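You operate a simulated robot arm through the tools that you are given. There is no shell and no other tool. Be economical: measure what you need, move in short steps, check, and stop when the job is done.

The job below is to be done with a simulated two-armed robot. You get a single attempt, and the scene is never put back.

JOB
On the washer top, fold the press cloth in half.

The check looks at the end state, three seconds after you hand in, the way a careful person would. Anything else that was tipped, shoved, dropped, spilled or broken makes it a failure. Flat cloth is picked up by pressing the open fingertips on it (5 to 10 N) and closing them slowly along it; thin cloth reads only 2 to 8 mm in the jaws.

ROBOT AND FRAMES
Two 7-joint arms with two-finger parallel grippers on one trunk, on a base that drives. Base frame: it is fixed to the floor where the robot stands at the start and does not move with it; the origin is under the middle of the robot, x ahead of it, y to its left, z up; the surface under the hand at the start is at about z = 0.85. Units: m, degrees, N and s.
The left shoulder is at the start at [0.07, 0.163, 1.17], the right one opposite. With the tool pointing down near the work surface each hand reaches from about 0.4 to 0.88 m from the robot's upright axis, wherever it stands, measured 20 degrees to its own side. Places, roughly: washer top [0.7, 0, 0.8]. Payload 3.43 kg a hand.
Tool frame (each hand has its own): the origin (TCP) lies between the finger pads and is the grasp point; the fingertips stand 0.034 m ahead of it; z points along the fingers, y is the line along which they close. Largest opening 0.128 m; finger width 0.024, thickness 0.012; the body of the gripper, 0.048 by 0.13 m, starts 0.096 m behind the TCP.
Orientation is that of the tool frame in the base frame, as a unit quaternion [w, x, y, z]. With the fingers straight down and closing along the base's y, the tool's x points along the base's -x, its y along +y and its z along -z.

CONTROLS
- The arms move only by the tool play_rows. It takes "left_increments", "right_increments" or both (then of equal length, played together; a hand with none holds still); each is a list of rows, each a list of 3 entries, a list of its own where there are three numbers: the shift along the tool's x, y, z in units of 500 mm (1.0 is 500 mm), then the turn, a rotation vector about the tool's x, y, z in units of 45 degrees (1.0 is 45 degrees), then the finger opening in m, from 0 to 0.128. In form: [[[x, y, z], [rx, ry, rz], gripper], ...]. A call has 1 to 12 rows; each row is the pose to reach, as a shift and turn from the pose commanded when the call began, along the tool's axes at that moment. A call with a number of a shift or a turn outside -1 to 1 is refused whole. A row lasts 0.2 s, in which the tool goes at most 0.05 m and 8.6 degrees; a call with a longer step from one row to the next is refused whole, and so is a gripper value outside its range. Where a pose cannot be reached the arm comes as near as it can. A force on the tool above 40 N (or 10 N above the force at the start of the call, whichever is more), or a blocked arm, ends the call early, and 0.2 s more pass. Each finger travels about 0.153 m/s and halts on what it meets, pressing with about 34 N; the grip force reading is that of the motor and also rises with nothing between the fingers. The clock runs only during rows and for 0.2 s after the last one: add rows that repeat a pose to give the fingers time. The reply holds the time, the measured pose of the TCP, the force on the tool along the base axes, the opening and the grip force, in the units named above and with some noise, with the torque about the TCP (base axes, N m) and any sound that the robot's microphone picked up.
- Cameras (640 x 400 px; columns grow to the right, rows downward): "scene" is now at [0.1361, -0.0002, 1.391]; the picture's right is [-0.00, -1.00, 0.00], its down [-0.63, 0.00, -0.78] and it looks along [0.78, -0.00, -0.63] (base axes); focal length 275 px, centre (320, 200). "left" rides on the left gripper at [0.076, 0.011, -0.16] in its tool frame; the picture's right is [-0.15, 0.99, 0.00], its down [-0.88, -0.13, -0.46] and it looks along [-0.45, -0.07, 0.89] (tool axes); focal length 234 px, centre (320, 200). "right" rides on the right gripper at [0.076, -0.011, -0.16] in its tool frame; the picture's right is [0.15, 0.99, 0.00], its down [-0.88, 0.13, -0.46] and it looks along [-0.45, 0.07, 0.89] (tool axes); focal length 234 px, centre (320, 200). There is no depth. A picture from a camera that has moved, and an enlarged one, comes with that camera's place and axes in the base frame and with its lens.
- get_image(camera): a new picture of that camera. No time passes.
- slide_trunk(by): slides the trunk up (or, below 0, down) by that many m; the arms and the scene camera ride with it, the base frame stays. It gives what a move gives, with no picture.
- steer(legs): drives the robot by 1 to 6 legs, each [ahead, left, turn to the left] in m, m and degrees, along the robot's own axes; the way and the turn of a leg run together, so that a leg with both is an arc; at most 1.5 m and 180 degrees a leg. The arms and the cameras ride along, it lands a little off, and it stops where it bumps. It gives what a move gives.
- pan_tilt(pan, tilt): turns the head with the scene camera to pan (to the left, within 86 degrees either way) and tilt (down, from -29 to 69), counted from straight ahead of the robot. It gives what a move gives.
- enlarge(camera, box): a new picture of the part [left, top, right, bottom] of that camera's present view, enlarged. No time passes.
- sign_off(): hands the job in; it is judged then, once.

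Go step by step. Nothing tells you exact positions but the pictures and the camera data: compare them with the known pose of the tool, close in by small moves and look again before you grip or let go. The budget is 120 turns and 108 pictures, counting those below and the enlarged ones. Unless the task says otherwise, let go and move clear before handing in, and close with one line.

The tools are called after "Emit:" as a command line: name --argument value ..., lists and objects as JSON in quotes. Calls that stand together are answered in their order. play_rows: Moves the arms, as the interface text tells. Its arguments: {"type":"object","properties":{"left_increments":{"type":"array","items":{"type":"array"}},"right_increments":{"type":"array","items":{"type":"array"}}},"required":[]} The other tools are called the same way: slide_trunk (by) slides the trunk up or down; steer (legs) drives the base; pan_tilt (pan, tilt) turns the head that bears the scene camera; get_image (camera) takes a picture; enlarge (camera, box) takes an enlarged picture of a part of a camera's view; sign_off () hands the job in.

At the start:

```text
time: 0.0
left_tool_pos: [0.5701, 0.1913, 1.0632]
left_ee_rot: [0.0, 0.0, 1.0, 0.0]
left_ft_force: [1.0, 1.4, 0.0]
left_ft_torque: [-0.02, 0.0, 0.0]
left_width: 0.1281
left_grip_force: 0.1
right_tool_pos: [0.6668, -0.2999, 1.0044]
right_ee_rot: [0.0, 0.0, 1.0, 0.0]
right_ft_force: [0.5, -0.8, -0.6]
right_ft_torque: [0.02, 0.0, 0.0]
right_width: 0.1281
right_grip_force: 0.2
trunk travel left (down, up): [-0.65, 0.29]
robot x, y, heading: [0.0028, -0.0001, -0.1]
head pan, tilt: [-0.2, 39.1]
```

scene: 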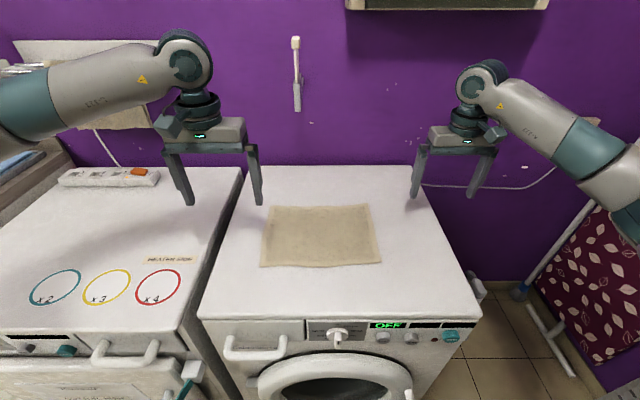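
right: 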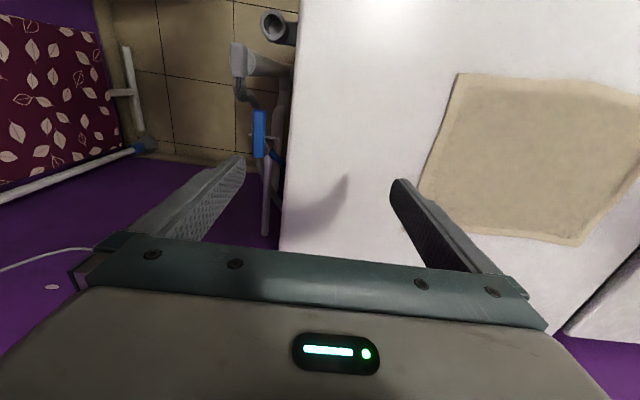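
left: 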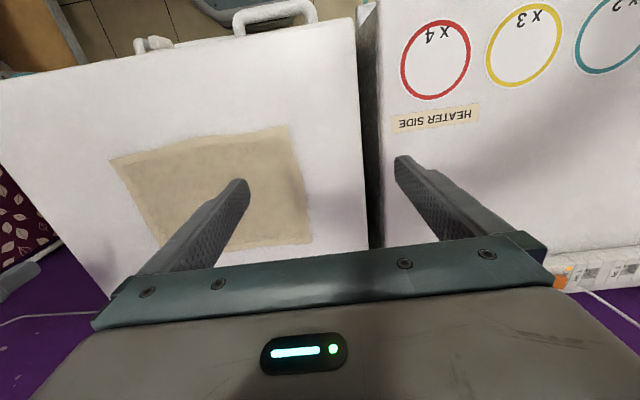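

The cloth lies flat on the washer, roughly x 0.55–0.78 and y ±0.145. I plan to pinch the far edge with both hands and fold it toward the near edge, so I'm looking closer first.

Emit:
enlarge --camera "scene" --box '[220, 160, 420, 285]'

Emit:
play_rows --left_increments '[[[0, 0, 0], [0, 0, 0.18], 0.08], [[0, 0, 0], [0, 0, 0.36], 0.08], [[0, 0, 0], [0, 0, 0.54], 0.08], [[0, 0, 0], [0, 0, 0.72], 0.08], [[0, 0, 0], [0, 0, 0.9], 0.08], [[0, 0, 0], [0, 0, 1.0], 0.08]]' --right_increments '[[[0, 0, 0], [0, 0, -0.18], 0.08], [[0, 0, 0], [0, 0, -0.36], 0.08], [[0, 0, 0], [0, 0, -0.54], 0.08], [[0, 0, 0], [0, 0, -0.72], 0.08], [[0, 0, 0], [0, 0, -0.9], 0.08], [[0, 0, 0], [0, 0, -1.0], 0.08]]'

```text
3.20 times, centred on (320, 222) of scene
camera zoom: at [0.1361, -0.0002, 1.391], right [0.0, -1.0, 0.0], down [-0.63, 0.0, -0.78], along [0.78, 0.0, -0.63], focal length 881 px, centre (320, 128)
```

zoom: 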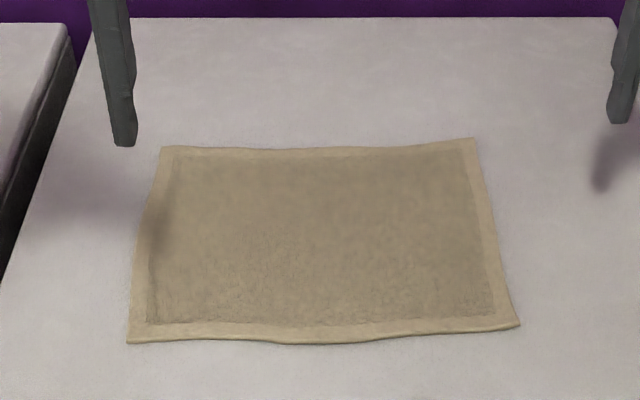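

```text
time: 1.4
left_tool_pos: [0.5691, 0.1919, 1.0618]
left_ee_rot: [0.0, 0.383, 0.924, -0.001]
left_ft_force: [0.9, 0.2, -0.5]
left_ft_torque: [0.02, 0.01, 0.04]
left_width: 0.0799
left_grip_force: 0.0
right_tool_pos: [0.6649, -0.2991, 1.004]
right_ee_rot: [0.0, -0.302, 0.953, 0.0]
right_ft_force: [-0.1, 0.0, -0.5]
right_ft_torque: [0.0, 0.02, -0.01]
right_width: 0.08
right_grip_force: 0.1
right hand out of reach, approached as far as the arm can: row 5, 6
trunk travel left (down, up): [-0.65, 0.29]
robot x, y, heading: [-0.0008, 0.0051, 0.2]
head pan, tilt: [-0.2, 39.1]
```

The right wrist hits a limit turning this way. I'll try turning it the other way while the left continues.

Emit:
play_rows --left_increments '[[[0, 0, 0], [0, 0, 0.18], 0.08], [[0, 0, 0], [0, 0, 0.36], 0.08], [[0, 0, 0], [0, 0, 0.54], 0.08], [[0, 0, 0], [0, 0, 0.72], 0.08], [[0, 0, 0], [0, 0, 0.9], 0.08], [[0, 0, 0], [0, 0, 1.0], 0.08]]' --right_increments '[[[0, 0, 0], [0, 0, 0.18], 0.08], [[0, 0, 0], [0, 0, 0.36], 0.08], [[0, 0, 0], [0, 0, 0.54], 0.08], [[0, 0, 0], [0, 0, 0.72], 0.08], [[0, 0, 0], [0, 0, 0.9], 0.08], [[0, 0, 0], [0, 0, 1.0], 0.08]]'

Emit:
play_rows --right_increments '[[[0, 0, 0], [0, 0, 0.18], 0.08], [[0, 0, 0], [0, 0, 0.36], 0.08], [[0, 0, 0], [0, 0, 0.54], 0.08], [[0, 0, 0], [0, 0, 0.72], 0.08], [[0, 0, 0], [0, 0, 0.9], 0.08], [[0, 0, 0], [0, 0, 1.0], 0.08]]'

```text
time: 2.8
left_tool_pos: [0.4292, 0.1982, 1.0721]
left_ee_rot: [0.001, 0.672, 0.74, 0.003]
left_ft_force: [-0.9, 0.1, -0.3]
left_ft_torque: [0.02, -0.03, -0.03]
left_width: 0.0798
left_grip_force: 0.0
left hand out of reach, approached as far as the arm can: row 3, 4, 5, 6
right_tool_pos: [0.6622, -0.2999, 1.0052]
right_ee_rot: [0.002, 0.088, 0.996, 0.001]
right_ft_force: [-0.4, 0.4, 0.0]
right_ft_torque: [0.02, -0.08, 0.01]
right_width: 0.08
right_grip_force: 0.1
trunk travel left (down, up): [-0.65, 0.29]
robot x, y, heading: [0.0019, -0.0011, -0.0]
head pan, tilt: [-0.2, 39.1]
```

```text
time: 4.2
left_tool_pos: [0.4334, 0.1974, 1.0718]
left_ee_rot: [0.002, 0.672, 0.741, 0.001]
left_ft_force: [0.6, 0.8, -0.1]
left_ft_torque: [0.02, -0.01, 0.0]
left_width: 0.0802
left_grip_force: 0.0
right_tool_pos: [0.6657, -0.2988, 1.0027]
right_ee_rot: [0.0, 0.462, 0.887, 0.001]
right_ft_force: [-0.4, 0.2, 0.4]
right_ft_torque: [-0.02, 0.01, 0.02]
right_width: 0.08
right_grip_force: 0.0
trunk travel left (down, up): [-0.65, 0.29]
robot x, y, heading: [-0.001, -0.0016, -0.1]
head pan, tilt: [-0.2, 39.1]
```

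The mirror rotation suits each arm: left negative, right positive. I'm turning them that way.

Emit:
play_rows --left_increments '[[[0, 0, 0], [0, 0, -0.18], 0.08], [[0, 0, 0], [0, 0, -0.36], 0.08], [[0, 0, 0], [0, 0, -0.54], 0.08], [[0, 0, 0], [0, 0, -0.72], 0.08], [[0, 0, 0], [0, 0, -0.9], 0.08], [[0, 0, 0], [0, 0, -1.0], 0.08]]' --right_increments '[[[0, 0, 0], [0, 0, 0.18], 0.08], [[0, 0, 0], [0, 0, 0.36], 0.08], [[0, 0, 0], [0, 0, 0.54], 0.08], [[0, 0, 0], [0, 0, 0.72], 0.08], [[0, 0, 0], [0, 0, 0.78], 0.08], [[0, 0, 0], [0, 0, 0.78], 0.08]]'

Emit:
play_rows --left_increments '[[[0, 0, 0], [0, 0, -0.18], 0.08], [[0, 0, 0], [0, 0, -0.36], 0.08], [[0, 0, 0], [0, 0, -0.54], 0.08], [[0, 0, 0], [0, 0, -0.72], 0.08], [[0, 0, 0], [0, 0, -0.9], 0.08], [[0, 0, 0], [0, 0, -1.0], 0.08]]'

Emit:
play_rows --left_increments '[[[0, 0, 0], [0, 0, -0.18], 0.08], [[0, 0, 0], [0, 0, -0.36], 0.08], [[0, 0, 0], [0, 0, -0.54], 0.08], [[0, 0, 0], [0, 0, -0.72], 0.08], [[0, 0, 0], [0, 0, -0.9], 0.08], [[0, 0, 0], [0, 0, -1.0], 0.08]]'

Emit:
play_rows --left_increments '[[[0, 0, 0], [0, 0, -0.18], 0.08], [[0, 0, 0], [0, 0, -0.36], 0.08], [[0, 0, 0], [0, 0, -0.54], 0.08], [[0, 0, 0], [0, 0, -0.72], 0.08], [[0, 0, 0], [0, 0, -0.88], 0.08], [[0, 0, 0], [0, 0, -0.88], 0.08]]'

```text
time: 5.6
left_tool_pos: [0.4309, 0.1997, 1.0724]
left_ee_rot: [0.001, 0.336, 0.942, 0.001]
left_ft_force: [0.7, -0.2, 0.0]
left_ft_torque: [-0.01, 0.0, 0.03]
left_width: 0.0801
left_grip_force: 0.1
right_tool_pos: [0.6648, -0.2994, 1.0036]
right_ee_rot: [0.0, 0.708, 0.706, 0.0]
right_ft_force: [0.0, 0.5, -0.2]
right_ft_torque: [0.0, 0.01, -0.01]
right_width: 0.08
right_grip_force: 0.1
trunk travel left (down, up): [-0.65, 0.29]
robot x, y, heading: [0.0029, 0.0023, 0.1]
head pan, tilt: [-0.2, 39.1]
```

```text
time: 7.0
left_tool_pos: [0.43, 0.2007, 1.0706]
left_ee_rot: [0.002, -0.05, 0.999, 0.0]
left_ft_force: [-0.4, -0.5, -0.3]
left_ft_torque: [0.01, -0.01, -0.01]
left_width: 0.0799
left_grip_force: 0.1
right_tool_pos: [0.666, -0.2976, 1.0031]
right_ee_rot: [0.0, 0.707, 0.707, 0.0]
right_ft_force: [-0.1, 0.2, -0.6]
right_ft_torque: [0.01, -0.03, 0.01]
right_width: 0.0802
right_grip_force: 0.1
trunk travel left (down, up): [-0.65, 0.29]
robot x, y, heading: [-0.0028, -0.0012, 0.2]
head pan, tilt: [-0.2, 39.1]
```

```text
time: 8.4
left_tool_pos: [0.432, 0.2013, 1.0714]
left_ee_rot: [0.001, -0.428, 0.904, 0.0]
left_ft_force: [-0.3, -0.2, 0.2]
left_ft_torque: [0.0, 0.01, 0.02]
left_width: 0.0803
left_grip_force: 0.1
right_tool_pos: [0.6668, -0.2982, 1.0028]
right_ee_rot: [0.0, 0.707, 0.707, 0.0]
right_ft_force: [0.2, 0.2, 0.4]
right_ft_torque: [0.0, -0.02, -0.02]
right_width: 0.0801
right_grip_force: 0.1
trunk travel left (down, up): [-0.65, 0.29]
robot x, y, heading: [-0.0009, 0.0023, -0.3]
head pan, tilt: [-0.2, 39.1]
```

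```text
time: 9.8
left_tool_pos: [0.4315, 0.1998, 1.0719]
left_ee_rot: [-0.002, 0.709, -0.705, 0.0]
left_ft_force: [-0.3, 0.3, -0.2]
left_ft_torque: [-0.01, -0.01, -0.03]
left_width: 0.08
left_grip_force: 0.1
right_tool_pos: [0.667, -0.2986, 1.0027]
right_ee_rot: [-0.001, 0.708, 0.707, 0.0]
right_ft_force: [0.0, 0.2, 0.0]
right_ft_torque: [-0.02, -0.01, 0.0]
right_width: 0.0801
right_grip_force: 0.1
trunk travel left (down, up): [-0.65, 0.29]
robot x, y, heading: [0.0006, -0.0016, 0.1]
head pan, tilt: [-0.2, 39.1]
```

Both hands now close along base x. I'm bringing them over the washer to touch off the surface height beside the cloth.

Emit:
play_rows --left_increments '[[[0, -0.09, 0.02], [0, 0, 0], 0.08], [[0, -0.18, 0.04], [0, 0, 0], 0.08], [[0, -0.27, 0.06], [0, 0, 0], 0.08], [[0, -0.36, 0.08], [0, 0, 0], 0.08], [[0, -0.45, 0.1], [0, 0, 0], 0.08], [[0, -0.54, 0.12], [0, 0, 0], 0.08], [[0, -0.54, 0.12], [0, 0, 0], 0.08]]' --right_increments '[[[0.04, 0.02, 0], [0, 0, 0], 0.06], [[0.08, 0.04, 0], [0, 0, 0], 0.05], [[0.12, 0.066, 0.05], [0, 0, 0], 0.05], [[0.158, 0.066, 0.1], [0, 0, 0], 0.05], [[0.158, 0.066, 0.15], [0, 0, 0], 0.05], [[0.158, 0.066, 0.17], [0, 0, 0], 0.05], [[0.158, 0.066, 0.19], [0, 0, 0], 0.05]]'

Emit:
get_image --camera "scene"

Emit:
get_image --camera "right"

```text
time: 11.4
left_tool_pos: [0.7004, 0.2012, 1.0146]
left_ee_rot: [-0.002, 0.708, -0.706, 0.001]
left_ft_force: [-0.8, -0.6, 0.5]
left_ft_torque: [0.06, -0.04, 0.0]
left_width: 0.0799
left_grip_force: 0.0
right_tool_pos: [0.699, -0.2197, 0.9078]
right_ee_rot: [0.0, 0.707, 0.707, 0.0]
right_ft_force: [-0.5, 1.0, 1.0]
right_ft_torque: [-0.01, 0.0, 0.02]
right_width: 0.05
right_grip_force: 0.0
trunk travel left (down, up): [-0.65, 0.29]
robot x, y, heading: [-0.001, -0.0012, 0.1]
head pan, tilt: [-0.2, 39.1]
```

```text
103 pictures are left
camera scene: at [0.1353, 0.0002, 1.3911], right [0.0, -1.0, 0.0], down [-0.63, 0.0, -0.78], along [0.78, 0.0, -0.63], focal length 275 px, centre (320, 200)
```

scene: 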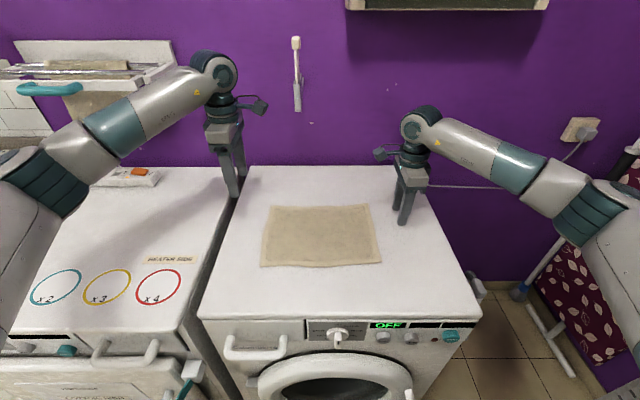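

```text
102 pictures are left
camera right: at [0.6864, -0.1436, 1.0669], right [0.99, 0.15, 0.0], down [0.13, -0.88, 0.46], along [0.07, -0.45, -0.89], focal length 234 px, centre (320, 200)
```

right: 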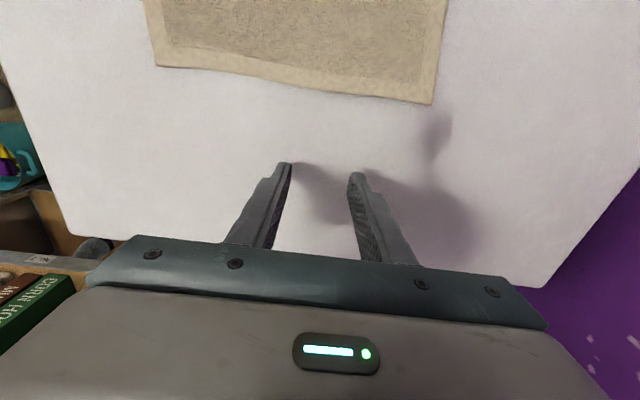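

The hand is clear of the cloth. I'm lowering it to find the surface, expected at z ≈ 0.84–0.85.

Emit:
play_rows --right_increments '[[[0, 0, 0.02], [0, 0, 0], 0.05], [[0, 0, 0.04], [0, 0, 0], 0.05], [[0, 0, 0.048], [0, 0, 0], 0.05], [[0, 0, 0.056], [0, 0, 0], 0.05], [[0, 0, 0.064], [0, 0, 0], 0.05], [[0, 0, 0.072], [0, 0, 0], 0.05]]'

```text
time: 12.7
left_tool_pos: [0.7006, 0.2008, 1.0136]
left_ee_rot: [-0.002, 0.709, -0.706, 0.002]
left_ft_force: [0.8, -0.6, -1.0]
left_ft_torque: [0.02, 0.02, 0.0]
left_width: 0.0801
left_grip_force: 0.0
right_tool_pos: [0.6997, -0.2197, 0.8839]
right_ee_rot: [0.002, 0.708, 0.706, 0.005]
right_ft_force: [-6.9, 0.1, 22.0]
right_ft_torque: [-0.18, 1.07, -0.06]
right_width: 0.0548
right_grip_force: 4.3
trunk travel left (down, up): [-0.65, 0.29]
robot x, y, heading: [-0.0042, 0.0009, -0.0]
head pan, tilt: [-0.2, 39.1]
stopped in row 6 (right hand): the force on the tool passed its limit at 45 N (the readings are from after the stop); the commanded pose is now the measured one
```

The surface is at z ≈ 0.850. I'm lifting and moving both hands above the far edge near its corners (x ≈ 0.77, y ±0.115).

Emit:
play_rows --left_increments '[[[0, 0, 0], [0, 0, 0], 0.06], [[0.04, -0.03, 0], [0, 0, 0], 0.04], [[0.09, -0.07, 0.03], [0, 0, 0], 0.04], [[0.13, -0.11, 0.08], [0, 0, 0], 0.04], [[0.172, -0.14, 0.13], [0, 0, 0], 0.04], [[0.172, -0.14, 0.15], [0, 0, 0], 0.04], [[0.172, -0.14, 0.15], [0, 0, 0], 0.04]]' --right_increments '[[[0, 0, -0.05], [0, 0, 0], 0.04], [[0, 0, -0.1], [0, 0, 0], 0.04], [[0.06, 0.04, -0.1], [0, 0, 0], 0.04], [[0.12, 0.08, -0.1], [0, 0, 0], 0.04], [[0.17, 0.12, -0.1], [0, 0, 0], 0.04], [[0.21, 0.14, -0.1], [0, 0, 0], 0.04], [[0.21, 0.14, -0.1], [0, 0, 0], 0.04]]'

Emit:
get_image --camera "right"

Emit:
get_image --camera "left"

Emit:
enlarge --camera "scene" --box '[220, 160, 420, 285]'

```text
time: 14.3
left_tool_pos: [0.7715, 0.1147, 0.9368]
left_ee_rot: [-0.002, 0.708, -0.706, 0.0]
left_ft_force: [0.8, -0.3, -0.2]
left_ft_torque: [0.01, -0.01, 0.0]
left_width: 0.0399
left_grip_force: 0.1
right_tool_pos: [0.7715, -0.1154, 0.9308]
right_ee_rot: [0.001, 0.707, 0.707, 0.004]
right_ft_force: [0.2, 0.1, 0.2]
right_ft_torque: [0.02, 0.02, 0.03]
right_width: 0.0398
right_grip_force: 0.0
trunk travel left (down, up): [-0.65, 0.29]
robot x, y, heading: [-0.0006, 0.0003, 0.1]
head pan, tilt: [-0.2, 39.1]
```

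```text
101 pictures are left
camera right: at [0.7575, -0.041, 1.0908], right [0.99, 0.15, 0.01], down [0.13, -0.88, 0.45], along [0.07, -0.45, -0.89], focal length 234 px, centre (320, 200)
```

right: 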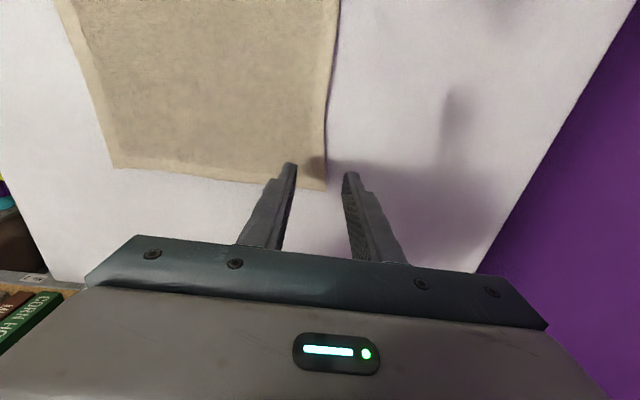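

```text
100 pictures are left
camera left: at [0.7602, 0.0394, 1.0952], right [-0.99, 0.14, 0.0], down [0.13, 0.88, 0.46], along [0.07, 0.45, -0.89], focal length 234 px, centre (320, 200)
```

left: 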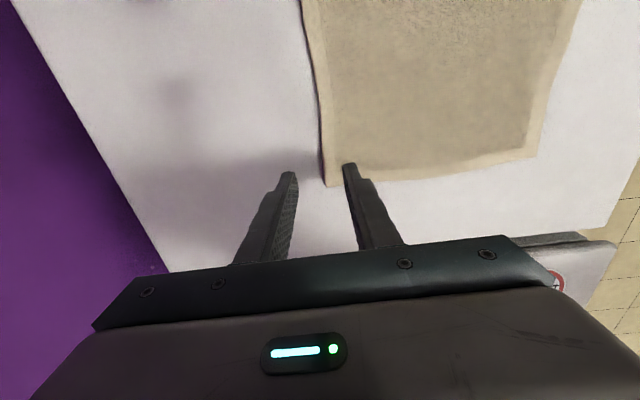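

```text
3.20 times, centred on (320, 222) of scene
camera zoom: at [0.1358, -0.0015, 1.3911], right [0.0, -1.0, 0.0], down [-0.63, 0.0, -0.78], along [0.78, 0.0, -0.63], focal length 881 px, centre (320, 128)
```

zoom: 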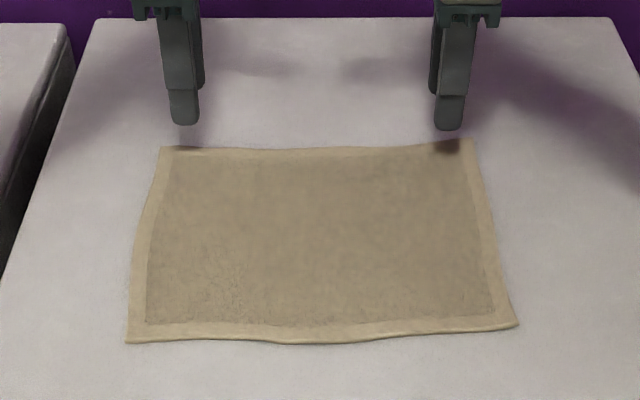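

Far edge x is about 0.770 on the left and 0.776 on the right. I'm shifting so each hand straddles the edge, then lowering to just above contact.

Emit:
play_rows --left_increments '[[[0, 0.027, 0.03], [0, 0, 0], 0.04], [[0, 0.027, 0.06], [0, 0, 0], 0.04], [[0, 0.027, 0.09], [0, 0, 0], 0.04], [[0, 0.027, 0.1], [0, 0, 0], 0.04], [[0, 0.027, 0.102], [0, 0, 0], 0.04]]' --right_increments '[[[0, -0.015, 0.03], [0, 0, 0], 0.04], [[0, -0.015, 0.06], [0, 0, 0], 0.04], [[0, -0.015, 0.08], [0, 0, 0], 0.04], [[0, -0.015, 0.088], [0, 0, 0], 0.04], [[0, -0.015, 0.09], [0, 0, 0], 0.04]]'

Emit:
enlarge --camera "right" --box '[220, 100, 420, 225]'

Emit:
enlarge --camera "left" --box '[220, 100, 420, 225]'

```text
time: 15.5
left_tool_pos: [0.7581, 0.1148, 0.8885]
left_ee_rot: [-0.002, 0.709, -0.706, 0.001]
left_ft_force: [0.9, -0.1, 1.1]
left_ft_torque: [-0.01, 0.01, 0.01]
left_width: 0.0396
left_grip_force: 0.0
right_tool_pos: [0.7644, -0.1171, 0.8861]
right_ee_rot: [0.003, 0.707, 0.707, 0.004]
right_ft_force: [0.1, -1.5, 7.8]
right_ft_torque: [-0.1, 0.18, 0.05]
right_width: 0.0395
right_grip_force: 0.0
trunk travel left (down, up): [-0.65, 0.29]
robot x, y, heading: [0.0023, 0.0035, 0.3]
head pan, tilt: [-0.2, 39.1]
```

```text
3.20 times, centred on (320, 162) of right
camera zoom: at [0.7501, -0.0408, 1.0469], right [0.99, 0.14, 0.01], down [0.13, -0.88, 0.45], along [0.07, -0.45, -0.89], focal length 749 px, centre (320, 320)
```

zoom: 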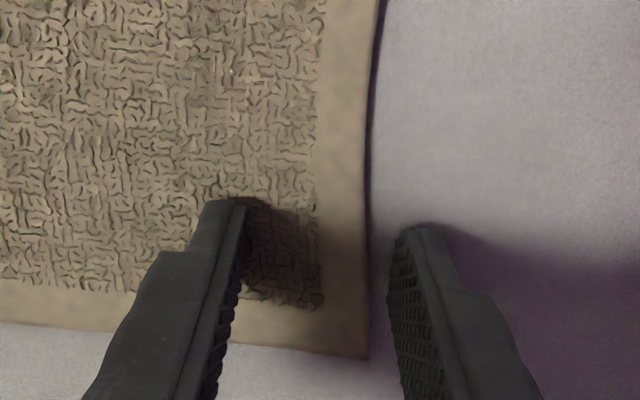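

```text
3.20 times, centred on (320, 162) of left
camera zoom: at [0.7468, 0.0399, 1.0467], right [-0.99, 0.14, 0.0], down [0.13, 0.88, 0.46], along [0.07, 0.45, -0.89], focal length 749 px, centre (320, 320)
```

zoom: 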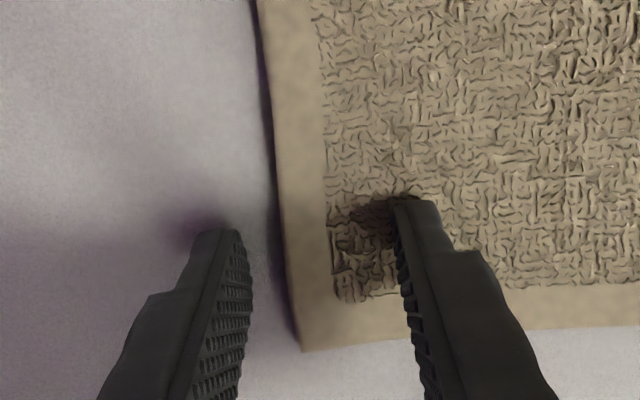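

The fingers straddle the raised edge nicely. I'm pressing lightly and closing slowly.

Emit:
play_rows --left_increments '[[[0, 0, 0.006], [0, 0, 0], 0.04], [[0, 0, 0.008], [0, 0, 0], 0.036], [[0, 0, 0.008], [0, 0, 0], 0.032], [[0, 0, 0.008], [0, 0, 0], 0.028], [[0, 0, 0.008], [0, 0, 0], 0.024], [[0, 0, 0.008], [0, 0, 0], 0.02], [[0, 0, 0.008], [0, 0, 0], 0.016], [[0, 0, 0.008], [0, 0, 0], 0.012], [[0, 0, 0.008], [0, 0, 0], 0.008], [[0, 0, 0.008], [0, 0, 0], 0.004], [[0, 0, 0.008], [0, 0, 0], 0.0], [[0, 0, 0.008], [0, 0, 0], 0.0]]' --right_increments '[[[0, 0, 0.001], [0, 0, 0], 0.04], [[0, 0, 0.002], [0, 0, 0], 0.036], [[0, 0, 0.002], [0, 0, 0], 0.032], [[0, 0, 0.002], [0, 0, 0], 0.028], [[0, 0, 0.002], [0, 0, 0], 0.024], [[0, 0, 0.002], [0, 0, 0], 0.02], [[0, 0, 0.002], [0, 0, 0], 0.016], [[0, 0, 0.002], [0, 0, 0], 0.012], [[0, 0, 0.002], [0, 0, 0], 0.008], [[0, 0, 0.002], [0, 0, 0], 0.004], [[0, 0, 0.002], [0, 0, 0], 0.0], [[0, 0, 0.002], [0, 0, 0], 0.0]]'

Emit:
enlarge --camera "right" --box '[220, 100, 420, 225]'

Emit:
enlarge --camera "left" --box '[220, 100, 420, 225]'

```text
time: 18.1
left_tool_pos: [0.7558, 0.1151, 0.8864]
left_ee_rot: [-0.004, 0.708, -0.706, 0.002]
left_ft_force: [-6.0, 0.0, 24.5]
left_ft_torque: [-0.06, 0.36, -0.03]
left_width: 0.0048
left_grip_force: 34.1
right_tool_pos: [0.7611, -0.1165, 0.8872]
right_ee_rot: [0.003, 0.708, 0.706, 0.005]
right_ft_force: [0.6, 0.5, 2.4]
right_ft_torque: [-0.01, 0.02, 0.03]
right_width: 0.0044
right_grip_force: 33.9
trunk travel left (down, up): [-0.65, 0.29]
robot x, y, heading: [0.0028, 0.0047, -0.2]
head pan, tilt: [-0.2, 39.1]
```

```text
3.20 times, centred on (320, 162) of right
camera zoom: at [0.7469, -0.0406, 1.0473], right [0.99, 0.15, 0.01], down [0.12, -0.88, 0.45], along [0.08, -0.45, -0.89], focal length 749 px, centre (320, 320)
```

zoom: 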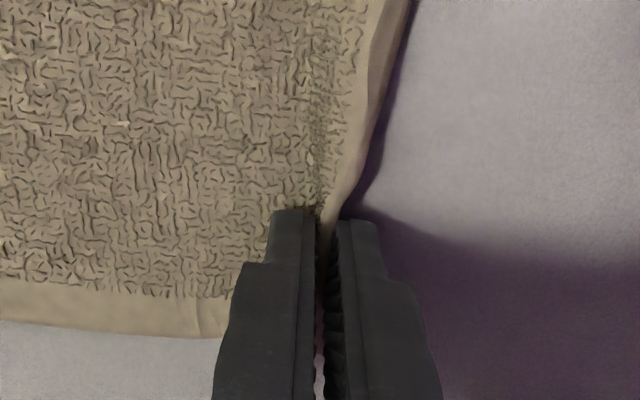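

```text
3.20 times, centred on (320, 162) of left
camera zoom: at [0.7441, 0.0399, 1.0449], right [-0.99, 0.14, -0.01], down [0.12, 0.88, 0.46], along [0.07, 0.45, -0.89], focal length 749 px, centre (320, 320)
```

zoom: 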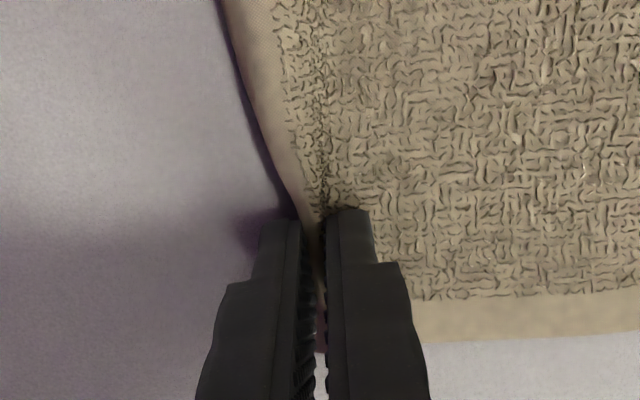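

Both hands hold the edge (4–5 mm reading). I'm lifting a little toward me and checking.

Emit:
play_rows --left_increments '[[[0, 0.0, -0.02], [0, 0, 0], 0.0], [[0, 0.01, -0.04], [0, 0, 0], 0.0], [[0, 0.02, -0.06], [0, 0, 0], 0.0], [[0, 0.03, -0.08], [0, 0, 0], 0.0], [[0, 0.03, -0.08], [0, 0, 0], 0.0]]' --right_increments '[[[0, 0, -0.02], [0, 0, 0], 0.0], [[0, -0.01, -0.04], [0, 0, 0], 0.0], [[0, -0.02, -0.06], [0, 0, 0], 0.0], [[0, -0.03, -0.08], [0, 0, 0], 0.0], [[0, -0.03, -0.08], [0, 0, 0], 0.0]]'

Emit:
enlarge --camera "scene" --box '[220, 160, 420, 285]'

```text
time: 19.3
left_tool_pos: [0.7439, 0.1153, 0.9224]
left_ee_rot: [-0.002, 0.708, -0.706, 0.001]
left_ft_force: [-0.3, -0.7, -0.9]
left_ft_torque: [0.0, -0.02, -0.02]
left_width: 0.0048
left_grip_force: 33.8
right_tool_pos: [0.7494, -0.1161, 0.9255]
right_ee_rot: [0.001, 0.708, 0.706, 0.004]
right_ft_force: [0.6, -0.2, 1.2]
right_ft_torque: [0.03, -0.05, 0.01]
right_width: 0.0042
right_grip_force: 33.7
trunk travel left (down, up): [-0.65, 0.29]
robot x, y, heading: [-0.0026, -0.0004, -0.1]
head pan, tilt: [-0.2, 39.1]
```

```text
3.20 times, centred on (320, 222) of scene
camera zoom: at [0.1364, -0.0004, 1.391], right [0.0, -1.0, 0.0], down [-0.63, 0.0, -0.78], along [0.78, 0.0, -0.63], focal length 881 px, centre (320, 128)
```

zoom: 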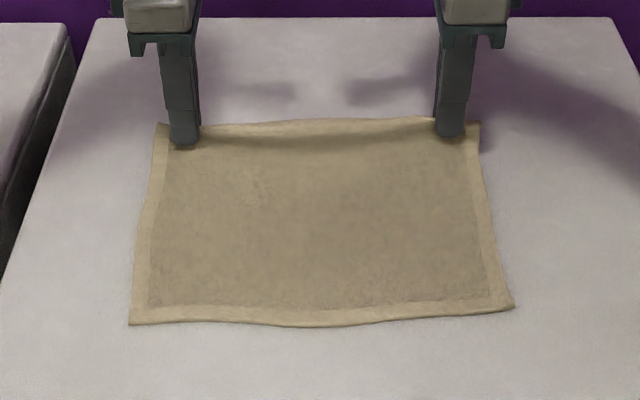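

The cloth hangs well from both hands. Near edge is now about x 0.563 (left) and 0.580 (right); I'm carrying the edge over in an arc while tilting the fingers forward.

Emit:
play_rows --left_increments '[[[0, 0.007, -0.026], [0, 0, 0], 0], [[0, 0.015, -0.051], [0, 0, 0], 0], [[0, 0.05, -0.074], [0.05, 0, 0], 0], [[0.001, 0.085, -0.093], [0.11, 0, 0], 0], [[0.002, 0.118, -0.1], [0.165, 0, 0], 0], [[0.003, 0.151, -0.102], [0.22, 0, 0], 0], [[0.004, 0.185, -0.099], [0.3, 0, 0], 0], [[0.005, 0.219, -0.09], [0.378, 0, 0], 0], [[0.006, 0.25, -0.076], [0.455, 0, 0], 0], [[0.007, 0.281, -0.057], [0.533, 0, 0], 0], [[0.008, 0.306, -0.034], [0.61, 0, 0], 0], [[0.008, 0.328, -0.007], [0.689, 0, 0], 0]]' --right_increments '[[[0, 0.003, -0.022], [0, 0, 0], 0], [[0, 0.005, -0.045], [0, 0, 0], 0], [[0, -0.03, -0.068], [-0.05, 0, 0], 0], [[-0.001, -0.065, -0.087], [-0.11, 0, 0], 0], [[-0.002, -0.098, -0.094], [-0.165, 0, 0], 0], [[-0.003, -0.131, -0.096], [-0.22, 0, 0], 0], [[-0.004, -0.165, -0.093], [-0.3, 0, 0], 0], [[-0.005, -0.199, -0.084], [-0.378, 0, 0], 0], [[-0.006, -0.23, -0.07], [-0.455, 0, 0], 0], [[-0.007, -0.261, -0.051], [-0.533, 0, 0], 0], [[-0.008, -0.286, -0.028], [-0.61, 0, 0], 0], [[-0.008, -0.308, -0.001], [-0.689, 0, 0], 0]]'

Emit:
get_image --camera "scene"

Emit:
get_image --camera "right"

Emit:
get_image --camera "left"

```text
time: 21.9
left_tool_pos: [0.5808, 0.1113, 0.9267]
left_ee_rot: [-0.191, 0.682, -0.68, 0.191]
left_ft_force: [0.6, -0.2, 0.8]
left_ft_torque: [-0.01, 0.06, 0.02]
left_width: 0.0045
left_grip_force: 33.9
right_tool_pos: [0.5942, -0.118, 0.925]
right_ee_rot: [0.191, 0.681, 0.68, 0.193]
right_ft_force: [-0.5, -0.4, -0.1]
right_ft_torque: [-0.01, 0.04, 0.03]
right_width: 0.0041
right_grip_force: 34.2
trunk travel left (down, up): [-0.65, 0.29]
robot x, y, heading: [0.0016, -0.0002, -0.1]
head pan, tilt: [-0.2, 39.1]
```

```text
93 pictures are left
camera scene: at [0.136, -0.0001, 1.3911], right [0.0, -1.0, 0.0], down [-0.63, 0.0, -0.78], along [0.78, 0.0, -0.63], focal length 275 px, centre (320, 200)
```

scene: 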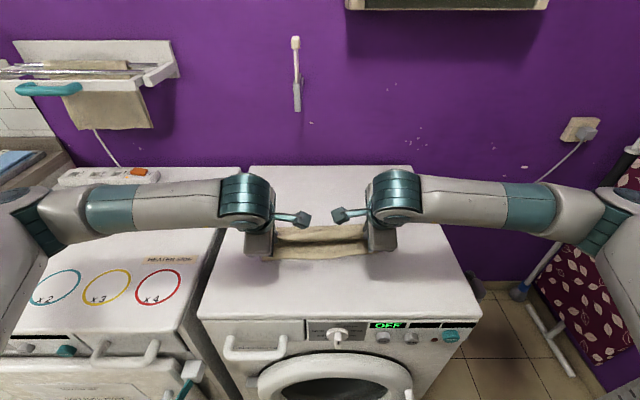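

```text
92 pictures are left
camera right: at [0.5005, -0.043, 1.0556], right [0.84, 0.14, 0.52], down [-0.13, -0.88, 0.45], along [0.52, -0.45, -0.73], focal length 234 px, centre (320, 200)
```

right: 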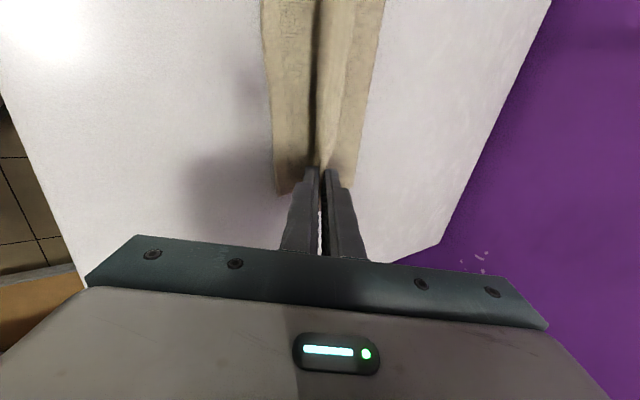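

```text
91 pictures are left
camera left: at [0.488, 0.0358, 1.0562], right [-0.85, 0.14, -0.51], down [-0.13, 0.88, 0.46], along [0.52, 0.45, -0.73], focal length 234 px, centre (320, 200)
```

left: 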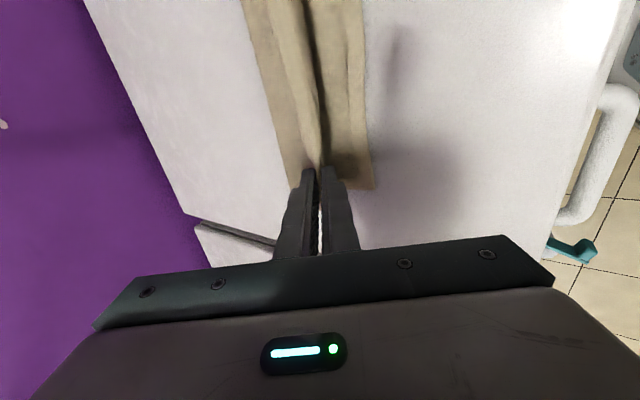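

The fold is forming with both layers lined up: bottom near edge ≈0.566 left, 0.586 right. I'm lowering the held edge onto it.

Emit:
play_rows --left_increments '[[[0, 0.017, 0.011], [0.05, 0, 0], 0], [[0, 0.034, 0.023], [0.1, 0, 0], 0], [[0, 0.05, 0.034], [0.15, 0, 0], 0], [[0, 0.067, 0.046], [0.19, 0, 0], 0], [[0, 0.067, 0.046], [0.19, 0, 0], 0], [[0, 0.067, 0.046], [0.19, 0, 0], 0]]' --right_increments '[[[0, -0.014, 0.012], [-0.05, 0, 0], 0], [[0, -0.028, 0.024], [-0.1, 0, 0], 0], [[0, -0.043, 0.036], [-0.15, 0, 0], 0], [[0, -0.057, 0.048], [-0.19, 0, 0], 0], [[0, -0.057, 0.048], [-0.19, 0, 0], 0], [[0, -0.057, 0.048], [-0.19, 0, 0], 0]]'

Emit:
enlarge --camera "scene" --box '[220, 160, 420, 285]'

Emit:
enlarge --camera "right" --box '[220, 100, 420, 225]'

Emit:
enlarge --camera "left" --box '[220, 100, 420, 225]'

```text
time: 23.3
left_tool_pos: [0.5629, 0.1119, 0.8887]
left_ee_rot: [-0.241, 0.666, -0.664, 0.24]
left_ft_force: [-0.1, -0.8, 1.0]
left_ft_torque: [-0.05, 0.01, -0.02]
left_width: 0.0041
left_grip_force: 33.6
right_tool_pos: [0.5815, -0.1198, 0.889]
right_ee_rot: [0.241, 0.666, 0.663, 0.242]
right_ft_force: [-0.1, 0.2, 1.9]
right_ft_torque: [0.03, 0.03, 0.02]
right_width: 0.0043
right_grip_force: 34.1
trunk travel left (down, up): [-0.65, 0.29]
robot x, y, heading: [0.0017, -0.0003, -0.0]
head pan, tilt: [-0.2, 39.1]
```

```text
3.20 times, centred on (320, 222) of scene
camera zoom: at [0.1357, -0.0003, 1.3911], right [0.0, -1.0, 0.0], down [-0.63, 0.0, -0.78], along [0.78, 0.0, -0.63], focal length 881 px, centre (320, 128)
```

zoom: 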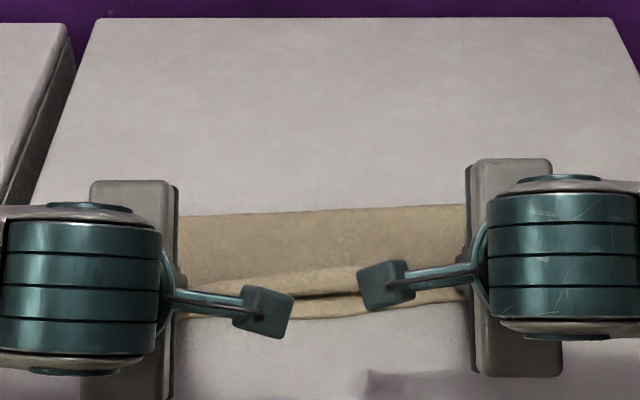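

```text
3.20 times, centred on (320, 162) of right
camera zoom: at [0.4702, -0.044, 1.0048], right [0.76, 0.14, 0.64], down [-0.19, -0.88, 0.43], along [0.62, -0.45, -0.64], focal length 749 px, centre (320, 320)
```

zoom: 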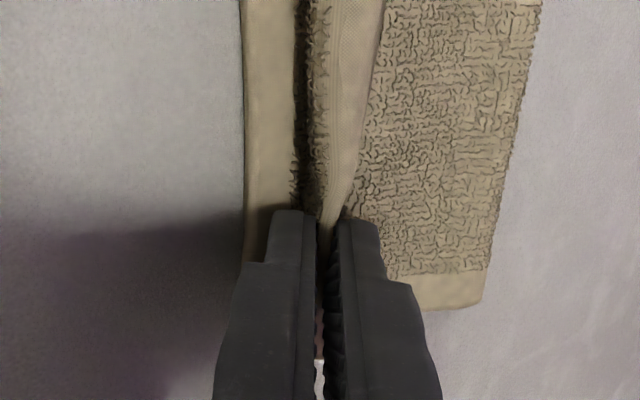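

```text
3.20 times, centred on (320, 162) of left
camera zoom: at [0.4522, 0.036, 1.0035], right [-0.76, 0.14, -0.63], down [-0.19, 0.88, 0.43], along [0.62, 0.45, -0.64], focal length 749 px, centre (320, 320)
```

zoom: 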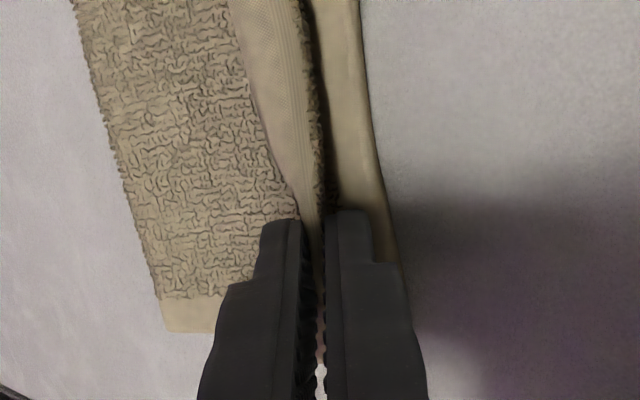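

The edge is down with its hem leaning toward me. I'm opening a little while keeping the lower finger still, then looking before backing out.

Emit:
play_rows --left_increments '[[[0, -0.005, 0], [0, 0, 0], 0.006], [[0, -0.011, 0], [0, 0, 0], 0.012], [[0, -0.017, 0], [0, 0, 0], 0.018], [[0, -0.022, 0], [0, 0, 0], 0.022], [[0, -0.022, 0], [0, 0, 0], 0.022]]' --right_increments '[[[0, 0.005, 0], [0, 0, 0], 0.006], [[0, 0.011, 0], [0, 0, 0], 0.012], [[0, 0.017, 0], [0, 0, 0], 0.018], [[0, 0.022, 0], [0, 0, 0], 0.022], [[0, 0.022, 0], [0, 0, 0], 0.022]]'

Emit:
enlarge --camera "right" --box '[220, 100, 420, 225]'

Emit:
enlarge --camera "left" --box '[220, 100, 420, 225]'

```text
time: 24.5
left_tool_pos: [0.5724, 0.1117, 0.8945]
left_ee_rot: [-0.241, 0.666, -0.664, 0.24]
left_ft_force: [-0.4, -0.4, -0.8]
left_ft_torque: [-0.02, 0.02, 0.0]
left_width: 0.0221
left_grip_force: 0.1
right_tool_pos: [0.5905, -0.1194, 0.8964]
right_ee_rot: [0.24, 0.665, 0.664, 0.242]
right_ft_force: [-0.5, -0.1, 0.4]
right_ft_torque: [-0.01, -0.02, 0.0]
right_width: 0.0219
right_grip_force: 0.1
trunk travel left (down, up): [-0.65, 0.29]
robot x, y, heading: [-0.0001, -0.001, 0.1]
head pan, tilt: [-0.2, 39.1]
```

```text
3.20 times, centred on (320, 162) of right
camera zoom: at [0.4788, -0.0444, 1.0114], right [0.76, 0.14, 0.64], down [-0.19, -0.88, 0.43], along [0.62, -0.45, -0.64], focal length 749 px, centre (320, 320)
```

zoom: 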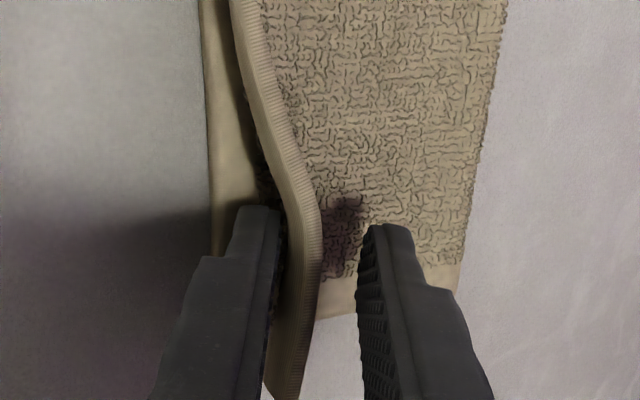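

```text
3.20 times, centred on (320, 162) of left
camera zoom: at [0.4616, 0.0358, 1.0107], right [-0.76, 0.14, -0.63], down [-0.19, 0.88, 0.43], along [0.62, 0.45, -0.64], focal length 749 px, centre (320, 320)
```

zoom: 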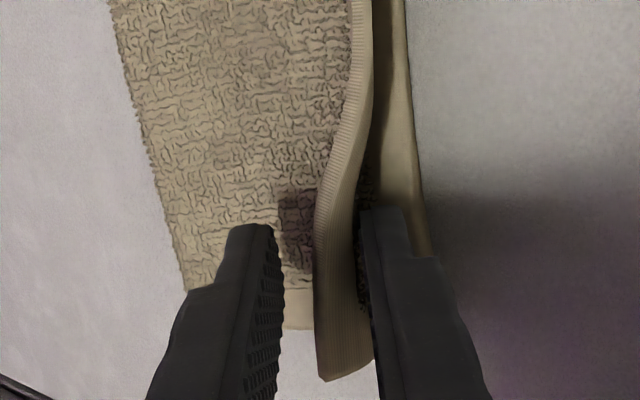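

The flange rests against the lower fingers, leaning the right way. I'm backing out along the finger axis so it falls onto the bottom hem.

Emit:
play_rows --left_increments '[[[0, 0, -0.02], [0, 0, 0], 0.022], [[0, 0, -0.05], [0, 0, 0], 0.022], [[0, 0, -0.08], [0, 0, 0], 0.022], [[0, 0, -0.12], [0, 0, 0], 0.022], [[0, 0, -0.17], [0, 0, 0], 0.022], [[0, 0, -0.22], [0, 0, 0], 0.022], [[0, 0, -0.22], [0, 0, 0], 0.022]]' --right_increments '[[[0, 0, -0.02], [0, 0, 0], 0.022], [[0, 0, -0.05], [0, 0, 0], 0.022], [[0, 0, -0.08], [0, 0, 0], 0.022], [[0, 0, -0.12], [0, 0, 0], 0.022], [[0, 0, -0.17], [0, 0, 0], 0.022], [[0, 0, -0.22], [0, 0, 0], 0.022], [[0, 0, -0.22], [0, 0, 0], 0.022]]'

Emit:
enlarge --camera "scene" --box '[220, 160, 420, 285]'

Emit:
get_image --camera "right"

Emit:
get_image --camera "left"

```text
time: 26.1
left_tool_pos: [0.5038, 0.1092, 0.9791]
left_ee_rot: [-0.241, 0.667, -0.663, 0.24]
left_ft_force: [0.1, -0.4, 0.1]
left_ft_torque: [0.0, 0.01, 0.05]
left_width: 0.0219
left_grip_force: 0.1
right_tool_pos: [0.5192, -0.1199, 0.9812]
right_ee_rot: [0.241, 0.666, 0.664, 0.242]
right_ft_force: [0.8, 1.1, 0.0]
right_ft_torque: [-0.01, 0.01, -0.05]
right_width: 0.022
right_grip_force: 0.0
trunk travel left (down, up): [-0.65, 0.29]
robot x, y, heading: [0.0042, -0.0, 0.1]
head pan, tilt: [-0.2, 39.1]
```

```text
3.20 times, centred on (320, 222) of scene
camera zoom: at [0.1367, -0.0001, 1.3909], right [0.0, -1.0, 0.0], down [-0.63, 0.0, -0.78], along [0.78, 0.0, -0.63], focal length 881 px, centre (320, 128)
```

zoom: 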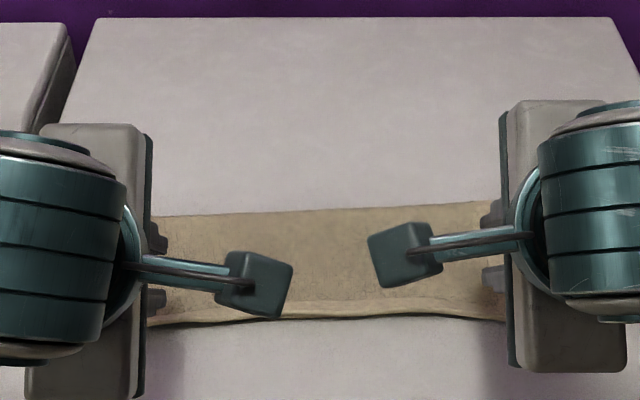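

```text
84 pictures are left
camera right: at [0.4082, -0.044, 1.0971], right [0.76, 0.14, 0.64], down [-0.19, -0.88, 0.43], along [0.62, -0.45, -0.64], focal length 234 px, centre (320, 200)
```

right: 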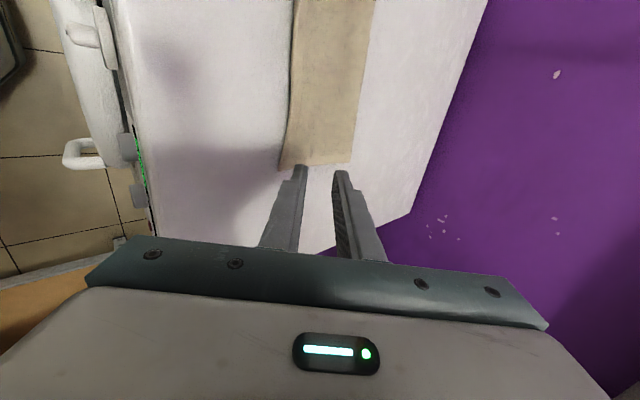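

```text
83 pictures are left
camera left: at [0.394, 0.0336, 1.0937], right [-0.76, 0.14, -0.63], down [-0.19, 0.88, 0.44], along [0.62, 0.45, -0.64], focal length 234 px, centre (320, 200)
```

left: 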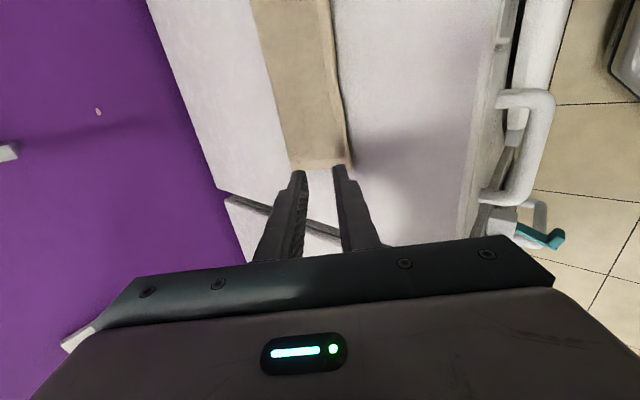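

The hem fell onto the bottom edge and it looks folded. I'm moving the hands clear up and outward for an unobstructed view.

Emit:
play_rows --left_increments '[[[0, 0, -0.05], [0, 0, 0], 0.022], [[0, 0, -0.1], [0, 0, 0], 0.022], [[-0.08, 0, -0.12], [0, 0, 0], 0.022], [[-0.16, 0, -0.12], [0, 0, 0], 0.022], [[-0.24, 0, -0.12], [0, 0, 0], 0.022], [[-0.3, 0, -0.12], [0, 0, 0], 0.022]]' --right_increments '[[[0, 0, -0.05], [0, 0, 0], 0.022], [[0, 0, -0.1], [0, 0, 0], 0.022], [[-0.08, 0, -0.12], [0, 0, 0], 0.022], [[-0.16, 0, -0.12], [0, 0, 0], 0.022], [[-0.24, 0, -0.12], [0, 0, 0], 0.022], [[-0.3, 0, -0.12], [0, 0, 0], 0.022]]'

Emit:
enlarge --camera "scene" --box '[220, 160, 420, 285]'

Emit:
get_image --camera "scene"

```text
time: 27.5
left_tool_pos: [0.5269, 0.268, 1.0388]
left_ee_rot: [0.241, -0.665, 0.665, -0.24]
left_ft_force: [-0.9, 0.4, 0.0]
left_ft_torque: [-0.03, -0.03, 0.0]
left_width: 0.0216
left_grip_force: 0.1
left hand out of reach, approached as far as the arm can: row 1, 2, 3, 4, 5, 6
right_tool_pos: [0.5265, -0.276, 1.0315]
right_ee_rot: [0.24, 0.665, 0.665, 0.242]
right_ft_force: [-0.6, 0.3, 0.7]
right_ft_torque: [0.01, -0.03, 0.02]
right_width: 0.0219
right_grip_force: 0.0
right hand out of reach, approached as far as the arm can: row 1, 2, 3, 4, 5, 6
trunk travel left (down, up): [-0.65, 0.29]
robot x, y, heading: [0.0011, 0.002, 0.2]
head pan, tilt: [-0.2, 39.1]
```

```text
3.20 times, centred on (320, 222) of scene
camera zoom: at [0.1334, -0.0003, 1.3914], right [0.0, -1.0, 0.0], down [-0.63, 0.0, -0.78], along [0.78, 0.0, -0.63], focal length 881 px, centre (320, 128)
```

zoom: 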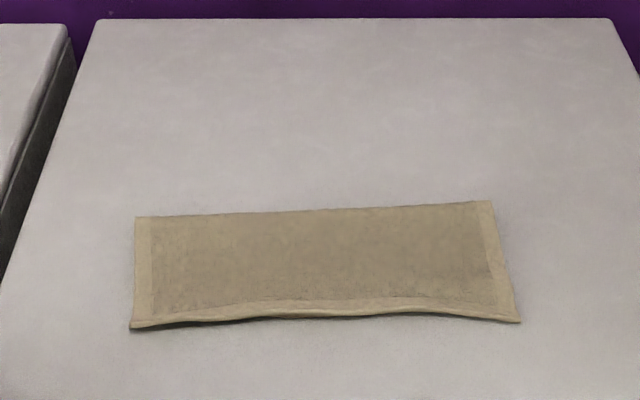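

```text
81 pictures are left
camera scene: at [0.1334, -0.0003, 1.3914], right [0.0, -1.0, 0.0], down [-0.63, 0.0, -0.78], along [0.78, 0.0, -0.63], focal length 275 px, centre (320, 200)
```

scene: 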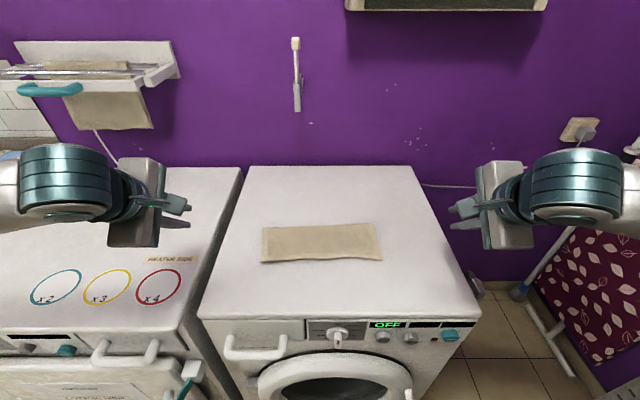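

The fold looks neat, but the right end of the top layer may overhang. I'm checking with the wrist cameras.

Emit:
get_image --camera "right"

Emit:
enlarge --camera "scene" --box '[340, 215, 400, 275]'

Emit:
enlarge --camera "scene" --box '[250, 215, 310, 275]'

```text
80 pictures are left
camera right: at [0.4143, -0.2007, 1.148], right [0.76, 0.14, 0.64], down [-0.19, -0.88, 0.43], along [0.62, -0.45, -0.64], focal length 234 px, centre (320, 200)
```

right: 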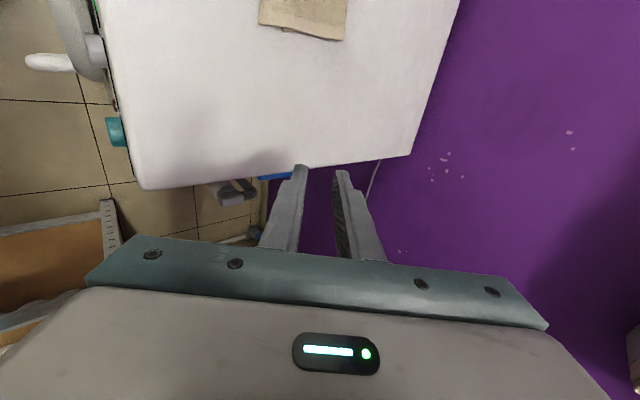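

```text
6.67 times, centred on (370, 245) of scene
camera zoom: at [0.1334, -0.0003, 1.3914], right [0.0, -1.0, 0.0], down [-0.63, 0.0, -0.78], along [0.78, 0.0, -0.63], focal length 1836 px, centre (-13, -100)
```

zoom: 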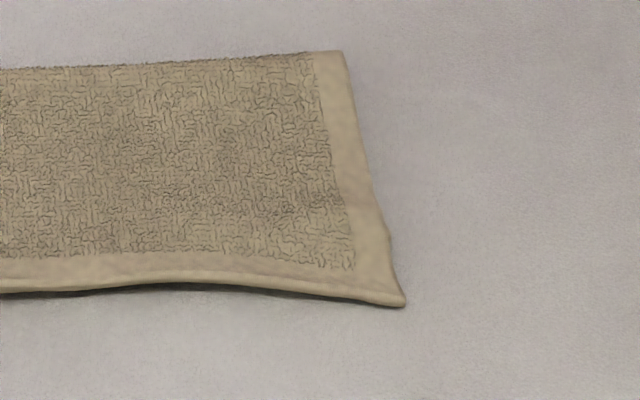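

```text
6.67 times, centred on (280, 245) of scene
camera zoom: at [0.1334, -0.0003, 1.3914], right [0.0, -1.0, 0.0], down [-0.63, 0.0, -0.78], along [0.78, 0.0, -0.63], focal length 1836 px, centre (587, -100)
```

zoom: 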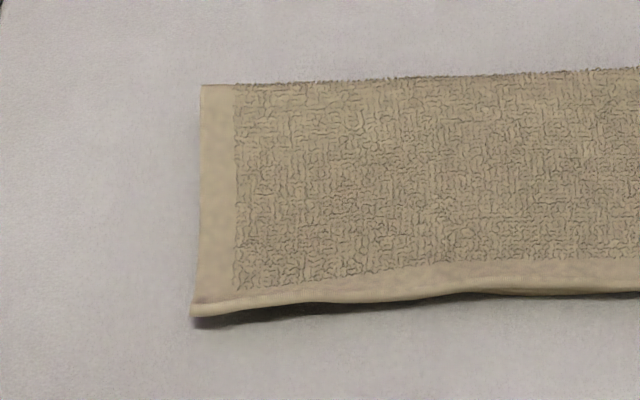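

The press cloth is folded in half on the washer top, with the far edge brought onto the near edge. The left side and middle match closely. The top right corner appears to overhang the bottom layer by roughly 1.5–2 cm, which I judged not worth the risk of regrasping. The hands are open and clear, and nothing else moved, so I'm handing in.

Emit:
sign_off

```text
The job is handed in.
```

The press cloth is folded in half on the washer top and handed in; its edges line up except for a right-corner overhang of about 1.5–2 cm, estimated from the pictures.
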